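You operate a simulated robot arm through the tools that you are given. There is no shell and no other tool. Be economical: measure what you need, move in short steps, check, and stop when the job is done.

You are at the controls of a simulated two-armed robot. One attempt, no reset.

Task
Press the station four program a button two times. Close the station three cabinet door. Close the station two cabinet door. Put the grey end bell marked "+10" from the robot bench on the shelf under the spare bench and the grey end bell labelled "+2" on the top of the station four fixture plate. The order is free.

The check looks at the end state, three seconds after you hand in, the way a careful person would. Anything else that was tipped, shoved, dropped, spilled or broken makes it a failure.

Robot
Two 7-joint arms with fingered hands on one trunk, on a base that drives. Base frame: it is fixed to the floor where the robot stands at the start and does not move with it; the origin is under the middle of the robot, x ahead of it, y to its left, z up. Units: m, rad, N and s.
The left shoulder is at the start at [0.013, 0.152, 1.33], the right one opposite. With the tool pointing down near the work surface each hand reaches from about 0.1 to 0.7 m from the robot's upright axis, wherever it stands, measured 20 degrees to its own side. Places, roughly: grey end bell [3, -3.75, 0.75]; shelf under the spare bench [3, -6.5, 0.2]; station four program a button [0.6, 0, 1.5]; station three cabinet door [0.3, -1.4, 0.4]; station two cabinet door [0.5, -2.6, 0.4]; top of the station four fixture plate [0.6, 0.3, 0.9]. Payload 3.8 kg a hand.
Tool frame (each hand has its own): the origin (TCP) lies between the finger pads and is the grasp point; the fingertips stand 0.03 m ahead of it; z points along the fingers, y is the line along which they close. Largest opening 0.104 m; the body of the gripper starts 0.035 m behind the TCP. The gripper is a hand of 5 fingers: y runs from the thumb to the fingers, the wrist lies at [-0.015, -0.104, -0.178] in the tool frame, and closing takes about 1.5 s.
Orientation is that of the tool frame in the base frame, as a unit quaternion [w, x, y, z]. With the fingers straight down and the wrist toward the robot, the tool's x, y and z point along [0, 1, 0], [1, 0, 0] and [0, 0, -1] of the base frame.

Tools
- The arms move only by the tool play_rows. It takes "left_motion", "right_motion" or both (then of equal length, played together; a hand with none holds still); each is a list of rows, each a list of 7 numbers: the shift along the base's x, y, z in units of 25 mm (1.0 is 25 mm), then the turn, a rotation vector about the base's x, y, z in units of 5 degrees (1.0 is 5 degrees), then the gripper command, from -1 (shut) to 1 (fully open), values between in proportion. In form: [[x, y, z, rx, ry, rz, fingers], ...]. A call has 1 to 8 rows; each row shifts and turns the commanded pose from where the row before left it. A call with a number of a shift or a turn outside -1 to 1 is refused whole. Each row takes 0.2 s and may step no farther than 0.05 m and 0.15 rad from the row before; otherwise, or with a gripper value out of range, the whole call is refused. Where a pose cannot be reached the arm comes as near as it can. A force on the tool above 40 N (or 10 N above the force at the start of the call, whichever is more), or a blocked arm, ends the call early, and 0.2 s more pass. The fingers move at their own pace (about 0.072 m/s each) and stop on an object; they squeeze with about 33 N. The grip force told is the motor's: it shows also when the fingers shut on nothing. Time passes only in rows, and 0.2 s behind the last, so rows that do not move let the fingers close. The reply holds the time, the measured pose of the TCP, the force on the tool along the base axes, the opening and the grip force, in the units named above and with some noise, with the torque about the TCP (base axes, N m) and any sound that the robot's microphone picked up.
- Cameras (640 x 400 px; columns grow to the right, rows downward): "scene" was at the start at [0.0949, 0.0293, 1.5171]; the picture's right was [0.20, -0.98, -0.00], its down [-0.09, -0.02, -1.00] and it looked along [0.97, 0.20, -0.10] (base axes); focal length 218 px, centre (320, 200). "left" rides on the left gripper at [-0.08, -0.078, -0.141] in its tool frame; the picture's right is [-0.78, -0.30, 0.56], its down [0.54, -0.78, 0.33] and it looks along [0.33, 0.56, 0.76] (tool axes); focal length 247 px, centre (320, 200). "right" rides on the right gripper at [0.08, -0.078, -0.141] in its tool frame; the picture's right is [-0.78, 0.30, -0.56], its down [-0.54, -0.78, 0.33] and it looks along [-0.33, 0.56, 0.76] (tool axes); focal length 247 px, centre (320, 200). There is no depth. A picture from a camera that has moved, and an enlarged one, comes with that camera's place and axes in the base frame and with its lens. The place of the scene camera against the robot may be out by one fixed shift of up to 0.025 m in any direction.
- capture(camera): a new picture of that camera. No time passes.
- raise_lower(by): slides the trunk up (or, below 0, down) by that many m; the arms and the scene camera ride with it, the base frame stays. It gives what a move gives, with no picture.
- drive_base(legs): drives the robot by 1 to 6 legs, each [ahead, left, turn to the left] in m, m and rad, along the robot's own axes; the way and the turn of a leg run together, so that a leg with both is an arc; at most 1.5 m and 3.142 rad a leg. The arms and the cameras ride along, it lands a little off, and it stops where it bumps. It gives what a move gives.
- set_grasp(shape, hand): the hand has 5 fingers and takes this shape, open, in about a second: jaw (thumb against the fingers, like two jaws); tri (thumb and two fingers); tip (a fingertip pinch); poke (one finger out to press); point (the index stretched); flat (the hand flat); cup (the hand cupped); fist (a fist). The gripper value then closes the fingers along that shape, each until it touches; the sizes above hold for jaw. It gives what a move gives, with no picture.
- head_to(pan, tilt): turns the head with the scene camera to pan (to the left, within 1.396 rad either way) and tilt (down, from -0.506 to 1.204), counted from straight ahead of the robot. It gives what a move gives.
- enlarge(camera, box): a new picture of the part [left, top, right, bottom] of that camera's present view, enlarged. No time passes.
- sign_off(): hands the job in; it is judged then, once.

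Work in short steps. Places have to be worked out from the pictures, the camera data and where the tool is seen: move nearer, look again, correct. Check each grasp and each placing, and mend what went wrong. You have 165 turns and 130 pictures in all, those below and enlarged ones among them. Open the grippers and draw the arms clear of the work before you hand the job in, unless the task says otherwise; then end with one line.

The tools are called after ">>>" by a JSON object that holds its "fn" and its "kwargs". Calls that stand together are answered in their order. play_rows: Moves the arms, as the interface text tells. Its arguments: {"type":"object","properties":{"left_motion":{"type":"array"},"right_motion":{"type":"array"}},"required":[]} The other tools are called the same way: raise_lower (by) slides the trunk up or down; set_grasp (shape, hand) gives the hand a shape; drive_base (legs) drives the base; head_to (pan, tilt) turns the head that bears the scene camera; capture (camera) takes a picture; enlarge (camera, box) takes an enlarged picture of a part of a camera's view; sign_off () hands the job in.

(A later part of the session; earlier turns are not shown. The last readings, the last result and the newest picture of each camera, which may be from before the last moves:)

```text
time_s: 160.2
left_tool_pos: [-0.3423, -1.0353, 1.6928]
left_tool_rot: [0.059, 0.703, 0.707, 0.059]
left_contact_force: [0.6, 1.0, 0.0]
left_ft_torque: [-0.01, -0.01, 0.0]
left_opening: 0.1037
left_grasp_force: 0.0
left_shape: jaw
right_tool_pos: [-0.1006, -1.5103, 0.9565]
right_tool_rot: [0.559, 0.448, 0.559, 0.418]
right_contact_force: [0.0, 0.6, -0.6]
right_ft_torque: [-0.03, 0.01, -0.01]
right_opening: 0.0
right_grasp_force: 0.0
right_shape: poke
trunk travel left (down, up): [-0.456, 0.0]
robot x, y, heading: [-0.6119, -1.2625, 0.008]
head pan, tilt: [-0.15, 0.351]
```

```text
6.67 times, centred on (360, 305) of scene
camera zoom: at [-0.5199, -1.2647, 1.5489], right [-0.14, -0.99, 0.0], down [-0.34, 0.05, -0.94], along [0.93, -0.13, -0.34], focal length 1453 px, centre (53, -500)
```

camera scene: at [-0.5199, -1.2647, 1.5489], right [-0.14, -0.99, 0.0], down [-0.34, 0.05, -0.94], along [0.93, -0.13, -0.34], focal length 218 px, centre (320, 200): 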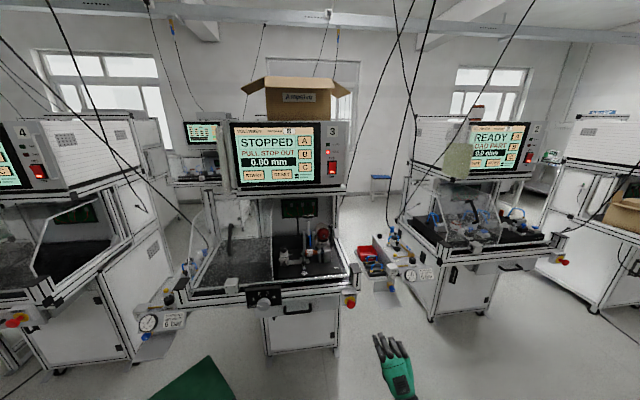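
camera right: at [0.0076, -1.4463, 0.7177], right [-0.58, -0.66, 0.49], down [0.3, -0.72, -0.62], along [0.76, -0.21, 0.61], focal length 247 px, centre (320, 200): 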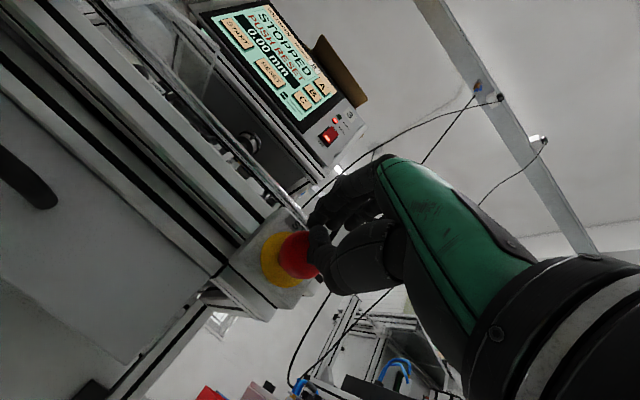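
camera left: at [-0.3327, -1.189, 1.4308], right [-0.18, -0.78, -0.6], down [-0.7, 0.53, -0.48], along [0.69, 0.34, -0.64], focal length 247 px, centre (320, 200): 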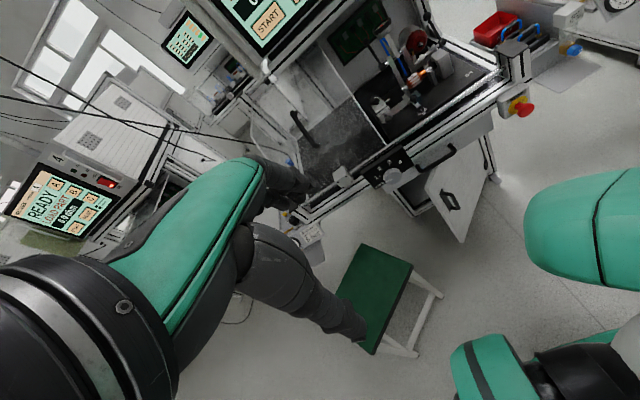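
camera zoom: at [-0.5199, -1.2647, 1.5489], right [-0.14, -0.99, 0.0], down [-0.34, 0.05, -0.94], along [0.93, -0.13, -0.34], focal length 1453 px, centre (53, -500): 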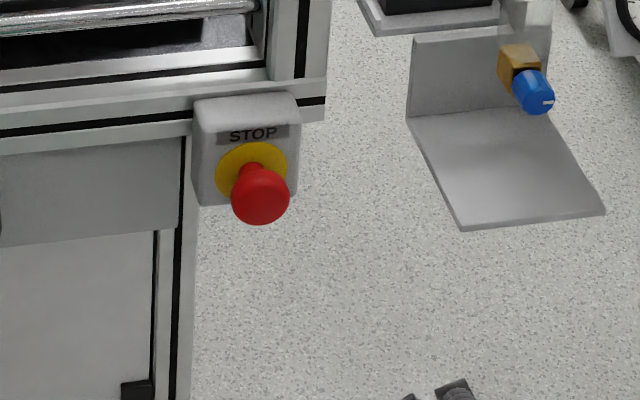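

The knob was likely pushed back in slightly as the fingers opened. I repeat the pull, this time retreating while the fingers open.

>>> {"fn": "raise_lower", "kwargs": {"by": -0.15}}

>>> {"fn": "set_grasp", "kwargs": {"hand": "right", "shape": "jaw"}}

>>> {"fn": "drive_base", "kwargs": {"legs": [[0.25, 0, 0]]}}

>>> {"fn": "capture", "kwargs": {"camera": "right"}}

```text
time_s: 162.0
left_tool_pos: [-0.3425, -1.0346, 1.5442]
left_tool_rot: [0.06, 0.703, 0.706, 0.059]
left_contact_force: [0.2, -0.3, -0.3]
left_ft_torque: [0.01, -0.01, 0.01]
left_opening: 0.1038
left_grasp_force: 0.0
left_shape: jaw
right_tool_pos: [-0.101, -1.5101, 0.8066]
right_tool_rot: [0.559, 0.448, 0.559, 0.418]
right_contact_force: [0.9, -0.5, 0.2]
right_ft_torque: [-0.03, 0.02, -0.04]
right_opening: 0.0
right_grasp_force: 0.0
right_shape: poke
trunk travel left (down, up): [-0.306, 0.15]
robot x, y, heading: [-0.612, -1.2635, 0.008]
head pan, tilt: [-0.15, 0.351]
```

```text
time_s: 162.9
left_tool_pos: [-0.3427, -1.034, 1.5444]
left_tool_rot: [0.059, 0.702, 0.707, 0.058]
left_contact_force: [0.6, -0.2, -0.3]
left_ft_torque: [-0.01, 0.0, 0.01]
left_opening: 0.1038
left_grasp_force: 0.0
left_shape: jaw
right_tool_pos: [-0.1016, -1.5102, 0.8053]
right_tool_rot: [0.559, 0.448, 0.559, 0.418]
right_contact_force: [-0.3, -0.4, 0.0]
right_ft_torque: [0.04, -0.02, 0.03]
right_opening: 0.104
right_grasp_force: 0.1
right_shape: jaw
trunk travel left (down, up): [-0.306, 0.15]
robot x, y, heading: [-0.6107, -1.2613, 0.007]
head pan, tilt: [-0.15, 0.351]
```

```text
time_s: 164.7
left_tool_pos: [-0.0965, -1.0328, 1.5436]
left_tool_rot: [0.059, 0.702, 0.707, 0.059]
left_contact_force: [0.5, 1.0, 0.9]
left_ft_torque: [0.02, 0.02, 0.0]
left_opening: 0.1036
left_grasp_force: 0.1
left_shape: jaw
right_tool_pos: [0.147, -1.5069, 0.8073]
right_tool_rot: [0.56, 0.448, 0.558, 0.418]
right_contact_force: [-0.3, -0.1, 0.5]
right_ft_torque: [0.01, -0.03, 0.01]
right_opening: 0.1038
right_grasp_force: 0.0
right_shape: jaw
trunk travel left (down, up): [-0.306, 0.15]
robot x, y, heading: [-0.3645, -1.2606, 0.014]
head pan, tilt: [-0.15, 0.351]
```

```text
57 pictures are left
camera right: at [0.0055, -1.4448, 0.7156], right [-0.57, -0.66, 0.5], down [0.29, -0.72, -0.63], along [0.77, -0.21, 0.6], focal length 247 px, centre (320, 200)
```

right: 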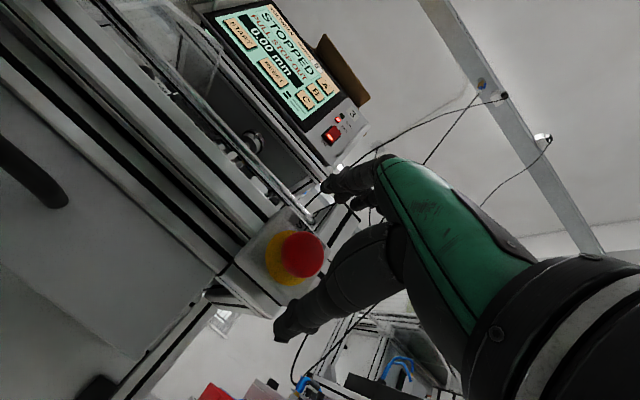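

The knob is in again. I advance 3 cm, grip, and this time pull until the fingers slide off outward.

>>> {"fn": "play_rows", "kwargs": {"right_motion": [[0.6, 0, 0, 0, 0, 0, 1], [0.6, 0, 0, 0, 0, 0, 1], [0, 0, 0, 0, 0, 0, -1], [0, 0, 0, 0, 0, 0, -1], [0, 0, 0, 0, 0, 0, -1], [0, 0, 0, 0, 0, 0, -1], [0, 0, 0, 0, 0, 0, -1], [0, 0, 0, 0, 0, 0, -1]]}}

>>> {"fn": "play_rows", "kwargs": {"right_motion": [[-0.4, 0, 0, 0, 0, 0, -1], [-0.4, 0, 0, 0, 0, 0, -1], [-0.4, 0, 0, 0, 0, 0, -1], [-0.4, 0, 0, 0, 0, 0, -1], [-0.6, 0, 0, 0, 0, 0, -1], [-0.8, 0, 0, 0, 0, 0, -1], [-1, 0, 0, 0, 0, 0, -1]]}}

>>> {"fn": "capture", "kwargs": {"camera": "right"}}

```text
time_s: 166.5
left_tool_pos: [-0.0923, -1.0319, 1.5427]
left_tool_rot: [0.059, 0.702, 0.707, 0.058]
left_contact_force: [0.6, -0.5, 0.0]
left_ft_torque: [-0.03, 0.0, 0.01]
left_opening: 0.1039
left_grasp_force: 0.1
left_shape: jaw
right_tool_pos: [0.178, -1.5056, 0.8028]
right_tool_rot: [0.558, 0.448, 0.561, 0.416]
right_contact_force: [1.1, 3.5, -11.4]
right_ft_torque: [-0.07, 0.01, 0.0]
right_opening: 0.0269
right_grasp_force: 32.9
right_shape: jaw
trunk travel left (down, up): [-0.306, 0.15]
robot x, y, heading: [-0.3625, -1.2564, 0.015]
head pan, tilt: [-0.15, 0.351]
```

```text
time_s: 167.0
left_tool_pos: [-0.0874, -1.032, 1.5433]
left_tool_rot: [0.058, 0.701, 0.708, 0.057]
left_contact_force: [-0.4, 0.2, 0.0]
left_ft_torque: [0.0, -0.04, -0.02]
left_opening: 0.1039
left_grasp_force: 0.0
left_shape: jaw
right_tool_pos: [0.1753, -1.5058, 0.8038]
right_tool_rot: [0.556, 0.449, 0.563, 0.415]
right_contact_force: [30.2, 0.5, -17.4]
right_ft_torque: [-0.05, 0.11, -0.11]
right_opening: 0.0256
right_grasp_force: 32.8
right_shape: jaw
trunk travel left (down, up): [-0.306, 0.15]
robot x, y, heading: [-0.3629, -1.2622, 0.013]
head pan, tilt: [-0.15, 0.351]
stopped in row 2 (right hand): the force on the tool passed its limit at 44 N (the readings are from after the stop); the commanded pose is now the measured one
```

```text
56 pictures are left
camera right: at [0.0326, -1.4435, 0.7144], right [-0.56, -0.66, 0.5], down [0.29, -0.72, -0.63], along [0.78, -0.21, 0.59], focal length 247 px, centre (320, 200)
```

right: 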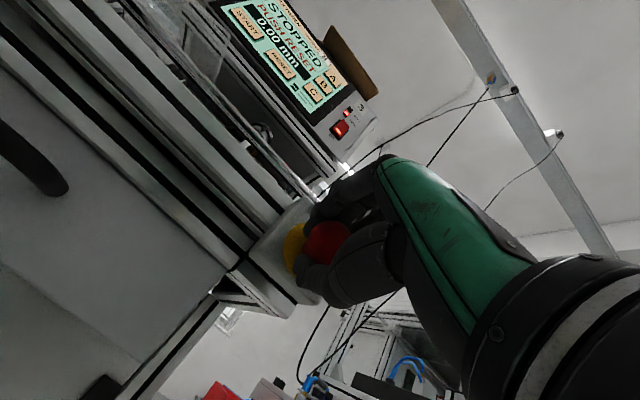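

"PUSH RESET" shows again, gripped behind the knob head. I open fully in place, then check before retreating.

>>> {"fn": "play_rows", "kwargs": {"right_motion": [[-0.1, 0, 0, 0, 0, 0, 1], [0, 0, 0, 0, 0, 0, 1], [0, 0, 0, 0, 0, 0, 1], [0, 0, 0, 0, 0, 0, 1], [0, 0, 0, 0, 0, 0, 1], [0, 0, 0, 0, 0, 0, 1], [0, 0, 0, 0, 0, 0, 1]]}}

>>> {"fn": "capture", "kwargs": {"camera": "right"}}

```text
time_s: 168.6
left_tool_pos: [-0.0946, -1.0315, 1.5445]
left_tool_rot: [0.059, 0.702, 0.707, 0.06]
left_contact_force: [0.2, 0.2, 0.2]
left_ft_torque: [0.02, -0.03, -0.01]
left_opening: 0.1036
left_grasp_force: 0.1
left_shape: jaw
right_tool_pos: [0.1669, -1.5055, 0.8089]
right_tool_rot: [0.559, 0.448, 0.558, 0.418]
right_contact_force: [0.2, 0.0, -0.6]
right_ft_torque: [0.06, -0.01, 0.0]
right_opening: 0.1037
right_grasp_force: 0.1
right_shape: jaw
trunk travel left (down, up): [-0.306, 0.15]
robot x, y, heading: [-0.3598, -1.2592, 0.012]
head pan, tilt: [-0.15, 0.351]
```

```text
55 pictures are left
camera right: at [0.0253, -1.4435, 0.7166], right [-0.57, -0.66, 0.5], down [0.29, -0.72, -0.63], along [0.77, -0.21, 0.6], focal length 247 px, centre (320, 200)
```

right: 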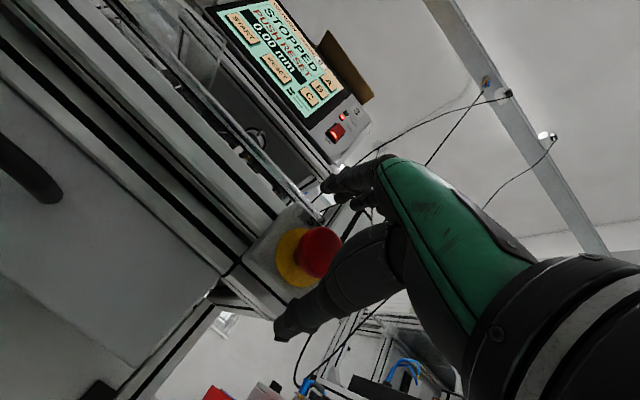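

Still "PUSH RESET" with the knob out. I retreat, raise the trunk, and set up the left hand (poke) for RESET, triangulated near [0.526, -1.23, 1.305], while tucking the right hand back.

>>> {"fn": "drive_base", "kwargs": {"legs": [[-0.28, 0, 0]]}}

>>> {"fn": "raise_lower", "kwargs": {"by": 0.15}}

>>> {"fn": "set_grasp", "kwargs": {"hand": "left", "shape": "poke"}}

>>> {"fn": "play_rows", "kwargs": {"left_motion": [[0.5, 0, -1, 0, -1, 0, -1], [0.5, 0, -1, 0, -1, 0, -1], [0.5, 0, -1, 0, -1, 0, -1], [0.5, 0, -1, 0, -1, 0, -1], [0.5, 0, -1, 0, -1, 0, -1], [0, 0, -1, 0, -1, 0, -1], [0, 0, -1, 0, -1, 0, -1], [0, 0, -1, 0, -1, 0, -1]], "right_motion": [[-0.8, 0, 0.5, 0, 0, 0, 1], [-0.8, 0, 0.5, 0, 0, 0, 1], [-0.8, 0, 0.5, 0, 0, 0, 1], [-0.8, 0, 0.5, 0, 0, 0, 1], [-0.8, 0, 0.5, 0, 0, 0, 1], [-0.8, 0, 0.5, 0, 0, 0, 1], [-0.8, 0, 0.5, 0, 0, 0, 1], [-0.8, 0, 0.5, 0, 0, 0, 1]]}}

>>> {"fn": "play_rows", "kwargs": {"left_motion": [[0, 0, -1, 0, -1, 0, -1], [0, 0, -1, 0, -1, 0, -1], [0, 0, -1, 0, -1, 0, -1], [0, 0, -1, 0, -1, 0, -1], [0, 0, -1, 0, -1, 0, -1], [0, 0, -1, 0, -1, 0, -1], [0, 0, -0.5, 0, -1, 0, -1], [0, 0, 0, 0, -1, 0, -1]]}}

>>> {"fn": "head_to", "kwargs": {"pan": 0.1, "tilt": 0.4}}

>>> {"fn": "capture", "kwargs": {"camera": "scene"}}

```text
time_s: 170.6
left_tool_pos: [-0.3752, -1.0347, 1.5449]
left_tool_rot: [0.058, 0.701, 0.709, 0.059]
left_contact_force: [1.0, 0.1, 0.6]
left_ft_torque: [0.0, -0.02, -0.03]
left_opening: 0.1038
left_grasp_force: 0.1
left_shape: jaw
right_tool_pos: [-0.1149, -1.5083, 0.8082]
right_tool_rot: [0.558, 0.447, 0.56, 0.419]
right_contact_force: [0.2, -0.8, 0.0]
right_ft_torque: [0.03, -0.02, 0.01]
right_opening: 0.1038
right_grasp_force: 0.2
right_shape: jaw
trunk travel left (down, up): [-0.306, 0.15]
robot x, y, heading: [-0.6408, -1.2644, 0.012]
head pan, tilt: [-0.15, 0.351]
```

```text
time_s: 172.3
left_tool_pos: [-0.3774, -1.0345, 1.6949]
left_tool_rot: [0.058, 0.701, 0.708, 0.059]
left_contact_force: [-0.2, -0.1, 0.3]
left_ft_torque: [0.02, -0.02, -0.01]
left_opening: 0.1038
left_grasp_force: 0.1
left_shape: jaw
right_tool_pos: [-0.1139, -1.5075, 0.957]
right_tool_rot: [0.559, 0.447, 0.559, 0.419]
right_contact_force: [1.0, -1.0, 0.0]
right_ft_torque: [-0.03, -0.01, -0.01]
right_opening: 0.1035
right_grasp_force: 0.1
right_shape: jaw
trunk travel left (down, up): [-0.456, 0.0]
robot x, y, heading: [-0.6441, -1.2636, 0.018]
head pan, tilt: [-0.15, 0.351]
```

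```text
time_s: 173.2
left_tool_pos: [-0.3775, -1.0327, 1.6933]
left_tool_rot: [0.059, 0.701, 0.708, 0.06]
left_contact_force: [-0.3, -0.2, -0.4]
left_ft_torque: [0.01, 0.01, -0.01]
left_opening: 0.0001
left_grasp_force: 0.1
left_shape: poke
right_tool_pos: [-0.1144, -1.5081, 0.9584]
right_tool_rot: [0.559, 0.447, 0.559, 0.419]
right_contact_force: [-0.7, -0.1, 0.6]
right_ft_torque: [-0.01, -0.02, 0.0]
right_opening: 0.1038
right_grasp_force: 0.0
right_shape: jaw
trunk travel left (down, up): [-0.456, 0.0]
robot x, y, heading: [-0.6463, -1.2608, 0.014]
head pan, tilt: [-0.15, 0.351]
```

```text
time_s: 175.0
left_tool_pos: [-0.2788, -1.0287, 1.545]
left_tool_rot: [0.297, 0.639, 0.645, 0.295]
left_contact_force: [-0.9, -0.2, 0.1]
left_ft_torque: [0.0, 0.03, 0.0]
left_opening: 0.0001
left_grasp_force: 0.0
left_shape: poke
left hand out of reach, approached as far as the arm can: row 7, 8
right_tool_pos: [-0.2752, -1.5082, 1.0577]
right_tool_rot: [0.558, 0.446, 0.56, 0.42]
right_contact_force: [0.7, 0.0, -0.2]
right_ft_torque: [0.02, -0.02, 0.02]
right_opening: 0.104
right_grasp_force: 0.0
right_shape: jaw
trunk travel left (down, up): [-0.456, 0.0]
robot x, y, heading: [-0.6483, -1.2653, 0.013]
head pan, tilt: [-0.15, 0.351]
```

```text
time_s: 176.8
left_tool_pos: [-0.1915, -1.0132, 1.4384]
left_tool_rot: [0.501, 0.498, 0.506, 0.496]
left_contact_force: [0.3, 0.0, 0.0]
left_ft_torque: [0.01, 0.0, 0.0]
left_opening: 0.0002
left_grasp_force: 0.0
left_shape: poke
left hand out of reach, approached as far as the arm can: row 1, 2, 3, 4, 5
right_tool_pos: [-0.2748, -1.5079, 1.057]
right_tool_rot: [0.559, 0.447, 0.56, 0.419]
right_contact_force: [0.4, -0.3, 0.6]
right_ft_torque: [0.01, -0.02, 0.01]
right_opening: 0.104
right_grasp_force: 0.0
right_shape: jaw
trunk travel left (down, up): [-0.456, 0.0]
robot x, y, heading: [-0.6411, -1.2629, 0.018]
head pan, tilt: [-0.15, 0.351]
```

```text
time_s: 177.6
left_tool_pos: [-0.193, -1.0131, 1.4396]
left_tool_rot: [0.501, 0.499, 0.505, 0.495]
left_contact_force: [-0.4, 0.5, 0.8]
left_ft_torque: [-0.01, -0.01, -0.02]
left_opening: 0.0003
left_grasp_force: 0.1
left_shape: poke
right_tool_pos: [-0.2746, -1.5083, 1.0571]
right_tool_rot: [0.559, 0.446, 0.56, 0.419]
right_contact_force: [-0.3, -0.1, 0.1]
right_ft_torque: [0.02, 0.01, -0.01]
right_opening: 0.1037
right_grasp_force: 0.1
right_shape: jaw
trunk travel left (down, up): [-0.456, 0.0]
robot x, y, heading: [-0.6457, -1.2649, 0.016]
head pan, tilt: [0.099, 0.4]
```

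```text
54 pictures are left
camera scene: at [-0.5529, -1.2424, 1.5443], right [0.11, -0.99, 0.0], down [-0.39, -0.04, -0.92], along [0.92, 0.1, -0.39], focal length 218 px, centre (320, 200)
```

scene: 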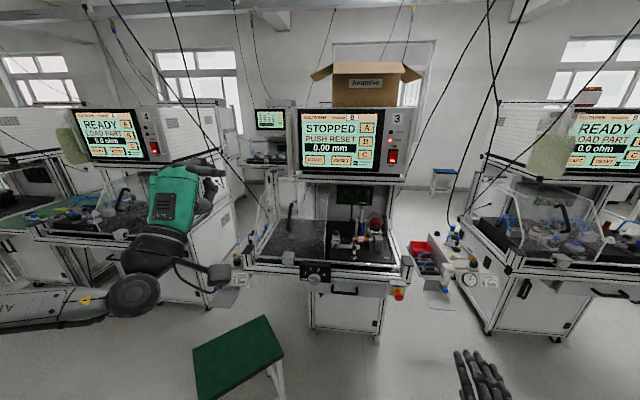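

RESET shows, and "PUSH RESET" persists. I lower the left hand to 1.305, bring it inward, and drive the base right and forward.

>>> {"fn": "play_rows", "kwargs": {"left_motion": [[0, -0.6, -1, 0, 0, 0, -1], [0, -0.6, -1, 0, 0, 0, -1], [0, -0.6, -1, 0, 0, 0, -1], [0, -0.6, -1, 0, 0, 0, -1], [0, -0.6, -1, 0, 0, 0, -1], [0, -0.6, -0.4, 0, 0, 0, -1]]}}

>>> {"fn": "drive_base", "kwargs": {"legs": [[0, -0.12, 0], [0.45, 0, 0]]}}

>>> {"fn": "capture", "kwargs": {"camera": "left"}}

>>> {"fn": "capture", "kwargs": {"camera": "scene"}}

```text
time_s: 179.0
left_tool_pos: [-0.1914, -1.0998, 1.3096]
left_tool_rot: [0.499, 0.499, 0.506, 0.496]
left_contact_force: [0.3, 0.1, 1.1]
left_ft_torque: [0.01, -0.01, 0.0]
left_opening: 0.0
left_grasp_force: 0.0
left_shape: poke
left hand out of reach, approached as far as the arm can: row 6
right_tool_pos: [-0.2749, -1.5085, 1.0566]
right_tool_rot: [0.558, 0.446, 0.56, 0.419]
right_contact_force: [0.0, 0.1, 0.4]
right_ft_torque: [0.01, -0.02, -0.02]
right_opening: 0.1038
right_grasp_force: 0.1
right_shape: jaw
trunk travel left (down, up): [-0.456, 0.0]
robot x, y, heading: [-0.6485, -1.2651, 0.01]
head pan, tilt: [0.099, 0.4]
```

```text
time_s: 182.5
left_tool_pos: [0.259, -1.2128, 1.3103]
left_tool_rot: [0.5, 0.5, 0.505, 0.496]
left_contact_force: [-0.8, -0.2, 0.1]
left_ft_torque: [0.02, -0.01, -0.03]
left_opening: 0.0
left_grasp_force: 0.0
left_shape: poke
right_tool_pos: [0.1757, -1.6235, 1.0588]
right_tool_rot: [0.559, 0.445, 0.56, 0.419]
right_contact_force: [-0.9, -0.2, -0.2]
right_ft_torque: [0.0, 0.04, -0.04]
right_opening: 0.1037
right_grasp_force: 0.1
right_shape: jaw
trunk travel left (down, up): [-0.456, 0.0]
robot x, y, heading: [-0.1916, -1.3771, 0.011]
head pan, tilt: [0.099, 0.4]
```

```text
53 pictures are left
camera left: at [0.1185, -1.2941, 1.2337], right [0.55, -0.78, -0.29], down [0.33, 0.53, -0.78], along [0.77, 0.34, 0.55], focal length 247 px, centre (320, 200)
```

left: 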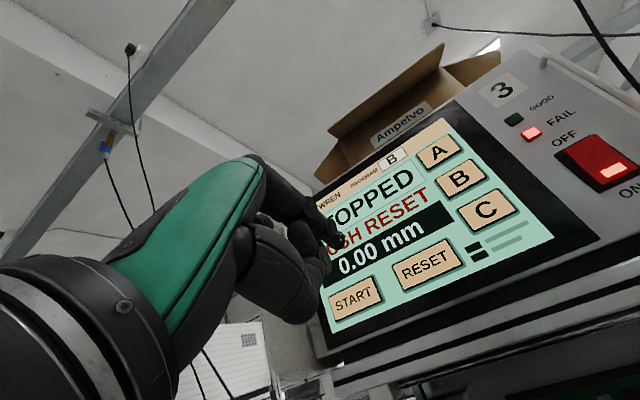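

```text
52 pictures are left
camera scene: at [-0.1024, -1.3565, 1.5445], right [0.11, -0.99, 0.0], down [-0.39, -0.04, -0.92], along [0.92, 0.1, -0.39], focal length 218 px, centre (320, 200)
```

scene: 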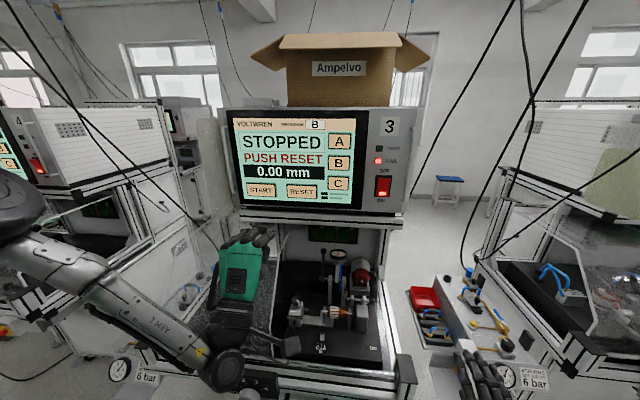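

RESET now at about [0.51, -1.242, 1.312]. I shift the left hand 3 cm right, extend 10 cm, and check.

>>> {"fn": "play_rows", "kwargs": {"left_motion": [[0, -0.6, 0, 0, 0, 0, -1], [0.2, -0.6, 0.1, 0, 0, 0, -1], [1, 0, 0, 0, 0, 0, -1], [1, 0, 0, 0, 0, 0, -1], [1, 0, 0, 0, 0, 0, -1], [1, 0, 0, 0, 0, 0, -1]]}}

>>> {"fn": "capture", "kwargs": {"camera": "left"}}

```text
time_s: 183.9
left_tool_pos: [0.3606, -1.2208, 1.3379]
left_tool_rot: [0.499, 0.501, 0.506, 0.495]
left_contact_force: [0.6, -0.7, -0.6]
left_ft_torque: [-0.01, 0.0, 0.0]
left_opening: 0.0
left_grasp_force: 0.1
left_shape: poke
left hand out of reach, approached as far as the arm can: row 1, 2, 3, 4, 5, 6
right_tool_pos: [0.1769, -1.6224, 1.0574]
right_tool_rot: [0.558, 0.447, 0.559, 0.42]
right_contact_force: [-0.7, 0.4, -0.3]
right_ft_torque: [0.02, 0.03, -0.02]
right_opening: 0.1036
right_grasp_force: 0.2
right_shape: jaw
trunk travel left (down, up): [-0.456, 0.0]
robot x, y, heading: [-0.1922, -1.3784, 0.013]
head pan, tilt: [0.099, 0.4]
```

```text
51 pictures are left
camera left: at [0.2189, -1.3021, 1.2613], right [0.55, -0.78, -0.3], down [0.32, 0.53, -0.79], along [0.77, 0.34, 0.54], focal length 247 px, centre (320, 200)
```

left: 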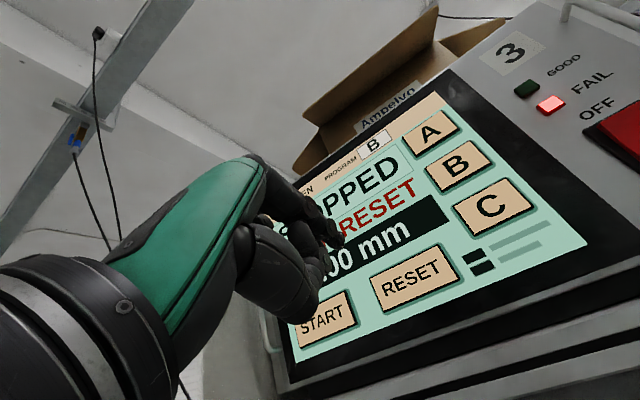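

The arm rides up near its limit, so I use trunk (-2.2 cm) and base (2 cm right, 7 cm ahead) for alignment.

>>> {"fn": "raise_lower", "kwargs": {"by": -0.022}}

>>> {"fn": "drive_base", "kwargs": {"legs": [[0, -0.022, 0], [0.07, 0, 0]]}}

>>> {"fn": "capture", "kwargs": {"camera": "left"}}

```text
time_s: 184.6
left_tool_pos: [0.3595, -1.2213, 1.3151]
left_tool_rot: [0.499, 0.5, 0.505, 0.495]
left_contact_force: [-0.4, 0.0, 1.0]
left_ft_torque: [-0.03, 0.0, 0.02]
left_opening: 0.0004
left_grasp_force: 0.1
left_shape: poke
right_tool_pos: [0.1767, -1.6233, 1.0354]
right_tool_rot: [0.559, 0.447, 0.559, 0.418]
right_contact_force: [0.7, 0.3, -0.8]
right_ft_torque: [-0.02, -0.02, -0.03]
right_opening: 0.1036
right_grasp_force: 0.0
right_shape: jaw
trunk travel left (down, up): [-0.434, 0.022]
robot x, y, heading: [-0.1921, -1.3742, 0.01]
head pan, tilt: [0.099, 0.4]
```

```text
time_s: 186.0
left_tool_pos: [0.4194, -1.2399, 1.3194]
left_tool_rot: [0.502, 0.498, 0.504, 0.496]
left_contact_force: [-0.2, 0.5, -0.4]
left_ft_torque: [0.0, 0.0, -0.01]
left_opening: 0.0
left_grasp_force: 0.0
left_shape: poke
right_tool_pos: [0.2398, -1.6424, 1.0385]
right_tool_rot: [0.561, 0.445, 0.558, 0.42]
right_contact_force: [-0.3, 0.0, 0.8]
right_ft_torque: [0.03, 0.01, -0.02]
right_opening: 0.1037
right_grasp_force: 0.1
right_shape: jaw
trunk travel left (down, up): [-0.434, 0.022]
robot x, y, heading: [-0.1272, -1.399, 0.013]
head pan, tilt: [0.099, 0.4]
```

```text
50 pictures are left
camera left: at [0.2792, -1.3215, 1.2424], right [0.56, -0.78, -0.29], down [0.33, 0.53, -0.78], along [0.76, 0.34, 0.55], focal length 247 px, centre (320, 200)
```

left: 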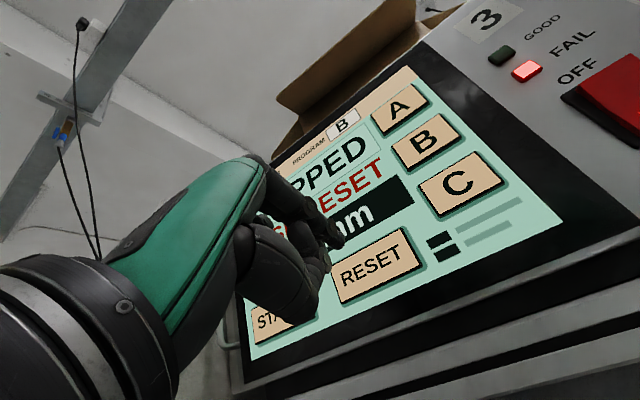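

Aligned: RESET at about [0.534, -1.24, 1.313], tip at x 0.45. I advance with the arm in small rows.

>>> {"fn": "play_rows", "kwargs": {"left_motion": [[0.6, 0, -0.2, 0, 0, 0, -1], [0.6, 0, 0, 0, 0, 0, -1], [0.6, 0, 0, 0, 0, 0, -1], [0.4, 0, 0, 0, 0, 0, -1]]}}

>>> {"fn": "capture", "kwargs": {"camera": "left"}}

```text
time_s: 187.0
left_tool_pos: [0.4729, -1.2256, 1.3289]
left_tool_rot: [0.499, 0.501, 0.506, 0.494]
left_contact_force: [0.1, 1.3, -0.2]
left_ft_torque: [-0.03, -0.01, -0.04]
left_opening: 0.0001
left_grasp_force: 0.1
left_shape: poke
left hand out of reach, approached as far as the arm can: row 1, 2, 3, 4
right_tool_pos: [0.247, -1.643, 1.0347]
right_tool_rot: [0.558, 0.447, 0.56, 0.419]
right_contact_force: [-0.9, -0.1, -0.1]
right_ft_torque: [0.01, 0.01, 0.0]
right_opening: 0.1039
right_grasp_force: 0.1
right_shape: jaw
trunk travel left (down, up): [-0.434, 0.022]
robot x, y, heading: [-0.1225, -1.4016, 0.016]
head pan, tilt: [0.099, 0.4]
```

```text
49 pictures are left
camera left: at [0.3302, -1.3076, 1.2532], right [0.55, -0.78, -0.3], down [0.32, 0.53, -0.79], along [0.77, 0.34, 0.54], focal length 247 px, centre (320, 200)
```

left: 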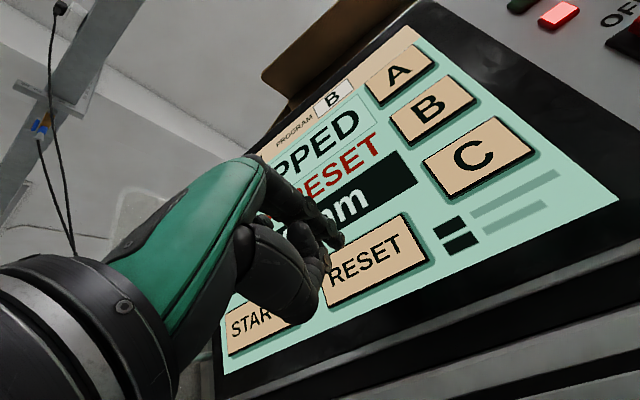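

Drifted 1.5 cm left and up again. I correct with base and trunk, then press by tiny base legs.

>>> {"fn": "raise_lower", "kwargs": {"by": -0.014}}

>>> {"fn": "drive_base", "kwargs": {"legs": [[0, -0.018, 0]]}}

>>> {"fn": "drive_base", "kwargs": {"legs": [[0.02, 0, 0]]}}

>>> {"fn": "capture", "kwargs": {"camera": "left"}}

```text
time_s: 187.7
left_tool_pos: [0.4708, -1.2258, 1.3148]
left_tool_rot: [0.499, 0.5, 0.506, 0.495]
left_contact_force: [-0.2, -0.2, -0.1]
left_ft_torque: [0.01, -0.03, -0.03]
left_opening: 0.0001
left_grasp_force: 0.0
left_shape: poke
right_tool_pos: [0.2456, -1.6434, 1.0209]
right_tool_rot: [0.558, 0.446, 0.56, 0.419]
right_contact_force: [0.0, -0.5, 0.5]
right_ft_torque: [-0.02, -0.02, 0.0]
right_opening: 0.1036
right_grasp_force: 0.1
right_shape: jaw
trunk travel left (down, up): [-0.42, 0.036]
robot x, y, heading: [-0.1229, -1.3972, 0.014]
head pan, tilt: [0.099, 0.4]
```

```text
time_s: 188.4
left_tool_pos: [0.4708, -1.2388, 1.3152]
left_tool_rot: [0.501, 0.499, 0.506, 0.494]
left_contact_force: [0.0, 1.2, 0.3]
left_ft_torque: [0.01, 0.03, -0.05]
left_opening: 0.0
left_grasp_force: 0.1
left_shape: poke
right_tool_pos: [0.2454, -1.6545, 1.0228]
right_tool_rot: [0.56, 0.445, 0.56, 0.418]
right_contact_force: [-1.1, 0.8, 0.2]
right_ft_torque: [-0.02, -0.01, -0.03]
right_opening: 0.1038
right_grasp_force: 0.1
right_shape: jaw
trunk travel left (down, up): [-0.42, 0.036]
robot x, y, heading: [-0.1252, -1.4167, 0.015]
head pan, tilt: [0.099, 0.4]
```

```text
time_s: 189.2
left_tool_pos: [0.4839, -1.2423, 1.3179]
left_tool_rot: [0.5, 0.498, 0.505, 0.497]
left_contact_force: [-0.9, 0.1, 0.4]
left_ft_torque: [0.0, -0.02, 0.02]
left_opening: 0.0
left_grasp_force: 0.0
left_shape: poke
right_tool_pos: [0.2605, -1.6593, 1.0228]
right_tool_rot: [0.56, 0.446, 0.558, 0.42]
right_contact_force: [-0.6, -0.1, -0.3]
right_ft_torque: [-0.01, 0.01, -0.04]
right_opening: 0.1034
right_grasp_force: 0.0
right_shape: jaw
trunk travel left (down, up): [-0.42, 0.036]
robot x, y, heading: [-0.1004, -1.4184, 0.01]
head pan, tilt: [0.099, 0.4]
heard: click
```

```text
48 pictures are left
camera left: at [0.344, -1.3237, 1.2413], right [0.56, -0.78, -0.29], down [0.33, 0.53, -0.78], along [0.76, 0.34, 0.55], focal length 247 px, centre (320, 200)
```

left: 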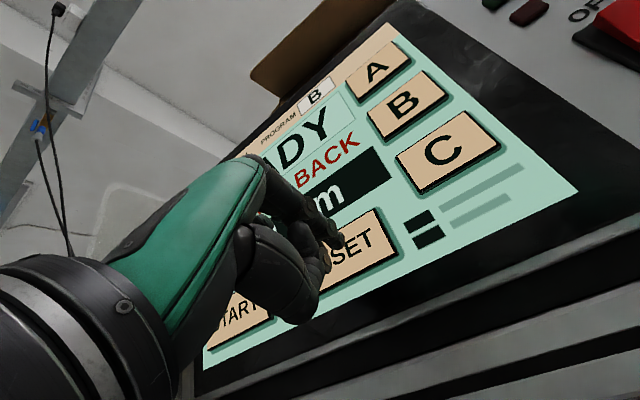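

The click came and the screen is back to "READY … BACK", as at the start. I retreat and slide down the aisle to the gap between stations two and one (y ≈ -3.3), then look through it and check the screens.

>>> {"fn": "drive_base", "kwargs": {"legs": [[-0.5, 0, 0], [0, -1.0, 0], [0, -0.9, 0]]}}

>>> {"fn": "head_to", "kwargs": {"pan": 0.0, "tilt": 0.35}}

>>> {"fn": "capture", "kwargs": {"camera": "scene"}}

>>> {"fn": "head_to", "kwargs": {"pan": 0.9, "tilt": 0.25}}

>>> {"fn": "capture", "kwargs": {"camera": "scene"}}

```text
time_s: 201.3
left_tool_pos: [0.021, -3.1519, 1.3145]
left_tool_rot: [0.5, 0.5, 0.505, 0.495]
left_contact_force: [0.4, -0.3, -0.2]
left_ft_torque: [-0.04, 0.02, 0.03]
left_opening: 0.0
left_grasp_force: 0.0
left_shape: poke
right_tool_pos: [-0.2027, -3.5699, 1.0206]
right_tool_rot: [0.558, 0.445, 0.561, 0.419]
right_contact_force: [0.6, -0.4, -0.6]
right_ft_torque: [-0.01, -0.01, 0.02]
right_opening: 0.1034
right_grasp_force: 0.0
right_shape: jaw
trunk travel left (down, up): [-0.42, 0.036]
robot x, y, heading: [-0.5726, -3.3265, 0.017]
head pan, tilt: [0.099, 0.4]
```

```text
time_s: 202.0
left_tool_pos: [0.0208, -3.1524, 1.3153]
left_tool_rot: [0.499, 0.499, 0.506, 0.496]
left_contact_force: [-0.6, -0.9, -0.2]
left_ft_torque: [-0.03, 0.0, 0.02]
left_opening: 0.0
left_grasp_force: 0.1
left_shape: poke
right_tool_pos: [-0.2031, -3.5698, 1.0225]
right_tool_rot: [0.557, 0.446, 0.561, 0.42]
right_contact_force: [0.3, 0.1, 0.0]
right_ft_torque: [-0.01, 0.02, -0.01]
right_opening: 0.1038
right_grasp_force: 0.0
right_shape: jaw
trunk travel left (down, up): [-0.42, 0.036]
robot x, y, heading: [-0.572, -3.3264, 0.012]
head pan, tilt: [0.0, 0.351]
```

```text
47 pictures are left
camera scene: at [-0.4777, -3.3144, 1.5134], right [0.02, -1.0, 0.0], down [-0.35, -0.01, -0.94], along [0.94, 0.01, -0.35], focal length 218 px, centre (320, 200)
```

scene: 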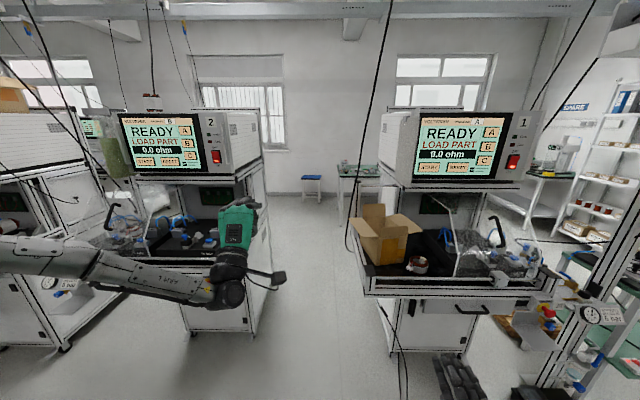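

```text
time_s: 203.2
left_tool_pos: [0.0205, -3.1517, 1.3152]
left_tool_rot: [0.499, 0.5, 0.506, 0.495]
left_contact_force: [0.4, -0.2, 0.5]
left_ft_torque: [-0.02, -0.01, 0.0]
left_opening: 0.0
left_grasp_force: 0.1
left_shape: poke
right_tool_pos: [-0.201, -3.5707, 1.0207]
right_tool_rot: [0.558, 0.446, 0.56, 0.419]
right_contact_force: [0.1, -0.1, 0.7]
right_ft_torque: [-0.02, -0.01, 0.0]
right_opening: 0.1037
right_grasp_force: 0.0
right_shape: jaw
trunk travel left (down, up): [-0.42, 0.036]
robot x, y, heading: [-0.5743, -3.3222, 0.014]
head pan, tilt: [0.901, 0.25]
```

```text
46 pictures are left
camera scene: at [-0.5139, -3.2419, 1.523], right [0.79, -0.61, 0.0], down [-0.15, -0.2, -0.97], along [0.59, 0.77, -0.25], focal length 218 px, centre (320, 200)
```

scene: 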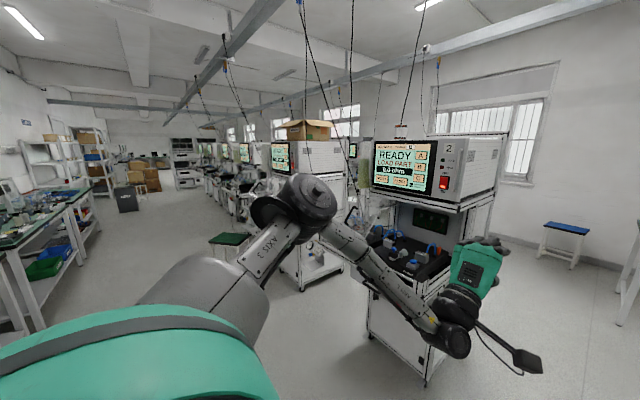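

The gap is about 0.65 m wide at deck height; before choosing I look further right, past station one.

>>> {"fn": "head_to", "kwargs": {"pan": -0.75, "tilt": 0.35}}

>>> {"fn": "capture", "kwargs": {"camera": "scene"}}

```text
time_s: 204.9
left_tool_pos: [0.022, -3.1527, 1.3161]
left_tool_rot: [0.499, 0.5, 0.505, 0.496]
left_contact_force: [-0.1, 0.1, 0.4]
left_ft_torque: [0.01, 0.0, -0.02]
left_opening: 0.0
left_grasp_force: 0.1
left_shape: poke
right_tool_pos: [-0.2029, -3.5697, 1.0212]
right_tool_rot: [0.558, 0.446, 0.56, 0.419]
right_contact_force: [-0.1, 0.1, 0.0]
right_ft_torque: [-0.01, 0.02, 0.02]
right_opening: 0.1036
right_grasp_force: 0.1
right_shape: jaw
trunk travel left (down, up): [-0.42, 0.036]
robot x, y, heading: [-0.5738, -3.3256, 0.012]
head pan, tilt: [-0.75, 0.351]
```

```text
45 pictures are left
camera scene: at [-0.5018, -3.3784, 1.5135], right [-0.67, -0.74, 0.0], down [-0.26, 0.23, -0.94], along [0.7, -0.63, -0.35], focal length 218 px, centre (320, 200)
```

scene: 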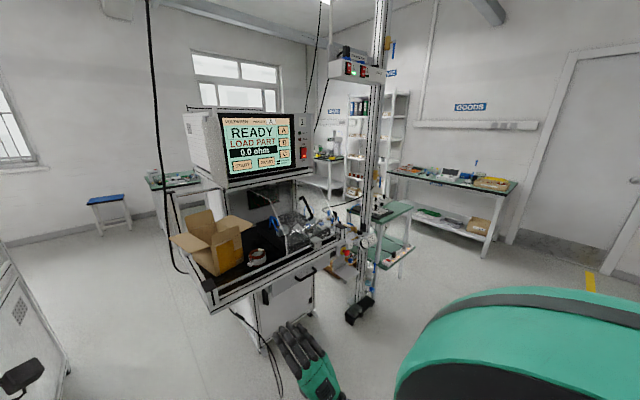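

The far end is open: past the column at (0.3, -4.6) there is wide floor before the wall bench at y ≈ -6.3. I go around that way.

>>> {"fn": "drive_base", "kwargs": {"legs": [[0, -1.1, 0], [0, -1.05, 0]]}}

>>> {"fn": "head_to", "kwargs": {"pan": -0.1, "tilt": 0.4}}

>>> {"fn": "capture", "kwargs": {"camera": "scene"}}

```text
time_s: 215.5
left_tool_pos: [0.0739, -5.2879, 1.3155]
left_tool_rot: [0.497, 0.497, 0.508, 0.498]
left_contact_force: [0.7, 0.3, 0.6]
left_ft_torque: [0.02, 0.0, -0.02]
left_opening: 0.0
left_grasp_force: 0.1
left_shape: poke
right_tool_pos: [-0.1453, -5.7073, 1.0222]
right_tool_rot: [0.555, 0.442, 0.563, 0.423]
right_contact_force: [0.3, 0.3, -0.4]
right_ft_torque: [0.0, 0.0, 0.0]
right_opening: 0.1037
right_grasp_force: 0.1
right_shape: jaw
trunk travel left (down, up): [-0.42, 0.036]
robot x, y, heading: [-0.5194, -5.4682, 0.022]
head pan, tilt: [-0.75, 0.351]
```

```text
time_s: 216.5
left_tool_pos: [0.0744, -5.2874, 1.315]
left_tool_rot: [0.496, 0.496, 0.509, 0.499]
left_contact_force: [0.3, 0.2, -0.9]
left_ft_torque: [0.0, 0.04, 0.01]
left_opening: 0.0
left_grasp_force: 0.1
left_shape: poke
right_tool_pos: [-0.1463, -5.7075, 1.0211]
right_tool_rot: [0.556, 0.444, 0.562, 0.422]
right_contact_force: [-0.6, -0.9, 1.2]
right_ft_torque: [0.0, -0.01, -0.01]
right_opening: 0.1035
right_grasp_force: 0.1
right_shape: jaw
trunk travel left (down, up): [-0.42, 0.036]
robot x, y, heading: [-0.521, -5.4658, 0.022]
head pan, tilt: [-0.099, 0.4]
```

```text
44 pictures are left
camera scene: at [-0.4239, -5.4638, 1.5088], right [-0.07, -1.0, 0.0], down [-0.39, 0.03, -0.92], along [0.92, -0.07, -0.39], focal length 218 px, centre (320, 200)
```

scene: 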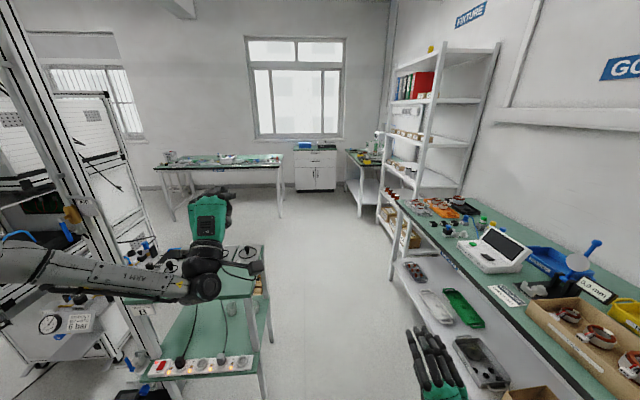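

I can see the robot bench (front edge x ≈ 2.55, y -3.5 to -5.1) and the spare bench beyond on the right. The passage between the side table and goods bench is centred at y ≈ -5.65; I drive through.

>>> {"fn": "drive_base", "kwargs": {"legs": [[0, -0.18, -0.022], [1.4, 0, 0], [1.0, 0, 0]]}}

>>> {"fn": "head_to", "kwargs": {"pan": 0.5, "tilt": 0.45}}

>>> {"fn": "capture", "kwargs": {"camera": "scene"}}

>>> {"fn": "head_to", "kwargs": {"pan": -0.6, "tilt": 0.6}}

>>> {"fn": "capture", "kwargs": {"camera": "scene"}}

```text
time_s: 229.4
left_tool_pos: [2.4844, -5.4889, 1.3157]
left_tool_rot: [0.504, 0.505, 0.5, 0.49]
left_contact_force: [-0.3, -0.8, -0.3]
left_ft_torque: [0.03, -0.01, 0.0]
left_opening: 0.0001
left_grasp_force: 0.1
left_shape: poke
right_tool_pos: [2.2515, -5.9012, 1.021]
right_tool_rot: [0.562, 0.451, 0.556, 0.414]
right_contact_force: [-0.4, 0.1, -0.2]
right_ft_torque: [0.03, -0.04, 0.0]
right_opening: 0.1035
right_grasp_force: 0.1
right_shape: jaw
trunk travel left (down, up): [-0.42, 0.036]
robot x, y, heading: [1.8878, -5.6492, -0.004]
head pan, tilt: [-0.099, 0.4]
```

```text
time_s: 230.4
left_tool_pos: [2.4859, -5.4888, 1.3151]
left_tool_rot: [0.503, 0.504, 0.502, 0.491]
left_contact_force: [0.8, 0.3, -0.4]
left_ft_torque: [-0.05, -0.02, 0.0]
left_opening: 0.0
left_grasp_force: 0.0
left_shape: poke
right_tool_pos: [2.2513, -5.9029, 1.0223]
right_tool_rot: [0.562, 0.451, 0.556, 0.414]
right_contact_force: [-0.4, -0.2, 0.5]
right_ft_torque: [-0.03, 0.01, 0.03]
right_opening: 0.1037
right_grasp_force: 0.0
right_shape: jaw
trunk travel left (down, up): [-0.42, 0.036]
robot x, y, heading: [1.8893, -5.6508, -0.006]
head pan, tilt: [0.499, 0.45]
```

```text
43 pictures are left
camera scene: at [1.9703, -5.5967, 1.5042], right [0.47, -0.88, 0.0], down [-0.39, -0.21, -0.9], along [0.79, 0.43, -0.44], focal length 218 px, centre (320, 200)
```

scene: 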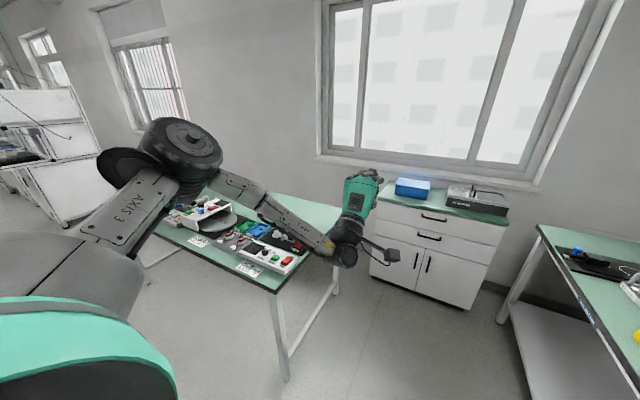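

```text
time_s: 231.7
left_tool_pos: [2.4854, -5.4888, 1.3159]
left_tool_rot: [0.504, 0.504, 0.501, 0.491]
left_contact_force: [0.1, -0.1, 0.0]
left_ft_torque: [0.04, 0.01, 0.0]
left_opening: 0.0001
left_grasp_force: 0.1
left_shape: poke
right_tool_pos: [2.2528, -5.9018, 1.0207]
right_tool_rot: [0.562, 0.452, 0.556, 0.414]
right_contact_force: [-0.1, 0.7, -0.7]
right_ft_torque: [0.01, 0.01, 0.0]
right_opening: 0.1039
right_grasp_force: 0.1
right_shape: jaw
trunk travel left (down, up): [-0.42, 0.036]
robot x, y, heading: [1.8882, -5.6493, -0.006]
head pan, tilt: [-0.6, 0.6]
```

```text
42 pictures are left
camera scene: at [1.9621, -5.6906, 1.4907], right [-0.57, -0.82, 0.0], down [-0.47, 0.32, -0.82], along [0.68, -0.47, -0.57], focal length 218 px, centre (320, 200)
```

scene: 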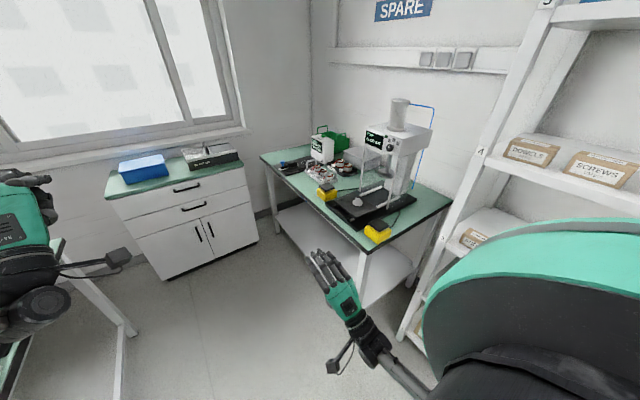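

Spare bench front edge runs along y ≈ -6.21 (x 2.37–3.52) with an empty white shelf below. Now I slide left along the robot bench and look for the bells.

>>> {"fn": "drive_base", "kwargs": {"legs": [[0, 1.45, 0.005]]}}

>>> {"fn": "head_to", "kwargs": {"pan": 0.1, "tilt": 0.65}}

>>> {"fn": "capture", "kwargs": {"camera": "scene"}}

```text
time_s: 238.9
left_tool_pos: [2.4701, -4.022, 1.3162]
left_tool_rot: [0.498, 0.498, 0.507, 0.497]
left_contact_force: [-0.1, 0.5, -0.2]
left_ft_torque: [-0.01, -0.01, 0.0]
left_opening: 0.0
left_grasp_force: 0.1
left_shape: poke
right_tool_pos: [2.2464, -4.4413, 1.0209]
right_tool_rot: [0.557, 0.445, 0.561, 0.421]
right_contact_force: [1.2, -0.9, 0.5]
right_ft_torque: [0.0, -0.03, 0.01]
right_opening: 0.1035
right_grasp_force: 0.0
right_shape: jaw
trunk travel left (down, up): [-0.42, 0.036]
robot x, y, heading: [1.8752, -4.2032, 0.015]
head pan, tilt: [-0.6, 0.6]
```

```text
time_s: 240.0
left_tool_pos: [2.47, -4.021, 1.3152]
left_tool_rot: [0.497, 0.498, 0.507, 0.498]
left_contact_force: [-0.1, -0.4, 0.8]
left_ft_torque: [0.0, -0.01, 0.0]
left_opening: 0.0
left_grasp_force: 0.0
left_shape: poke
right_tool_pos: [2.2479, -4.4417, 1.0208]
right_tool_rot: [0.556, 0.444, 0.562, 0.421]
right_contact_force: [0.1, 0.2, -0.5]
right_ft_torque: [0.02, -0.05, 0.01]
right_opening: 0.104
right_grasp_force: 0.1
right_shape: jaw
trunk travel left (down, up): [-0.42, 0.036]
robot x, y, heading: [1.8743, -4.1935, 0.016]
head pan, tilt: [0.099, 0.649]
```

```text
41 pictures are left
camera scene: at [1.9642, -4.1776, 1.4864], right [0.12, -0.99, 0.0], down [-0.6, -0.07, -0.79], along [0.79, 0.09, -0.61], focal length 218 px, centre (320, 200)
```

scene: 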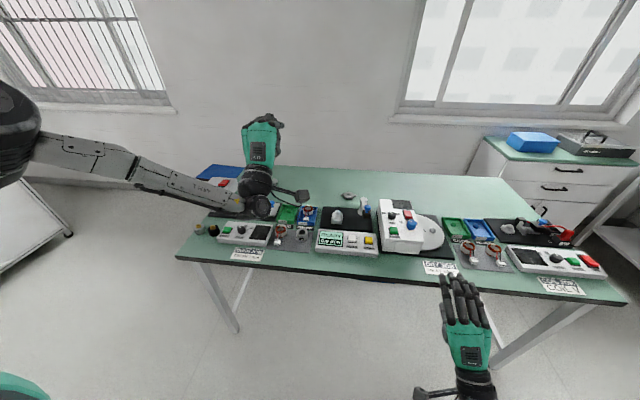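

The bench holds several test kits with small parts. I enlarge the left-middle part and the right part.

>>> {"fn": "enlarge", "kwargs": {"camera": "scene", "box": [180, 165, 400, 275]}}

>>> {"fn": "enlarge", "kwargs": {"camera": "scene", "box": [410, 195, 620, 300]}}

```text
2.91 times, centred on (290, 220) of scene
camera zoom: at [1.9642, -4.1776, 1.4864], right [0.12, -0.99, 0.0], down [-0.6, -0.07, -0.79], along [0.79, 0.09, -0.61], focal length 634 px, centre (407, 142)
```

zoom: 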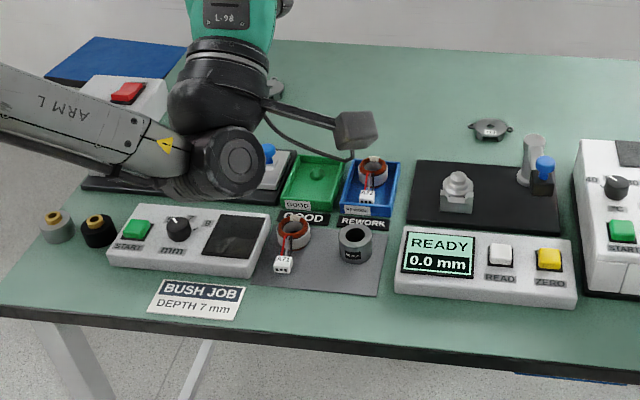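

```text
3.05 times, centred on (515, 248) of scene
camera zoom: at [1.9642, -4.1776, 1.4864], right [0.12, -0.99, 0.0], down [-0.6, -0.07, -0.79], along [0.79, 0.09, -0.61], focal length 664 px, centre (-274, 55)
```

zoom: 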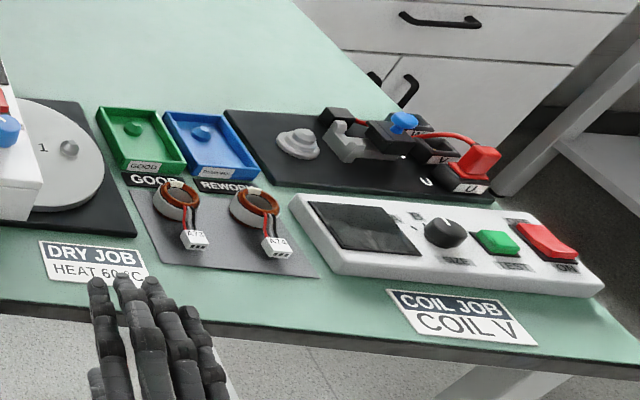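

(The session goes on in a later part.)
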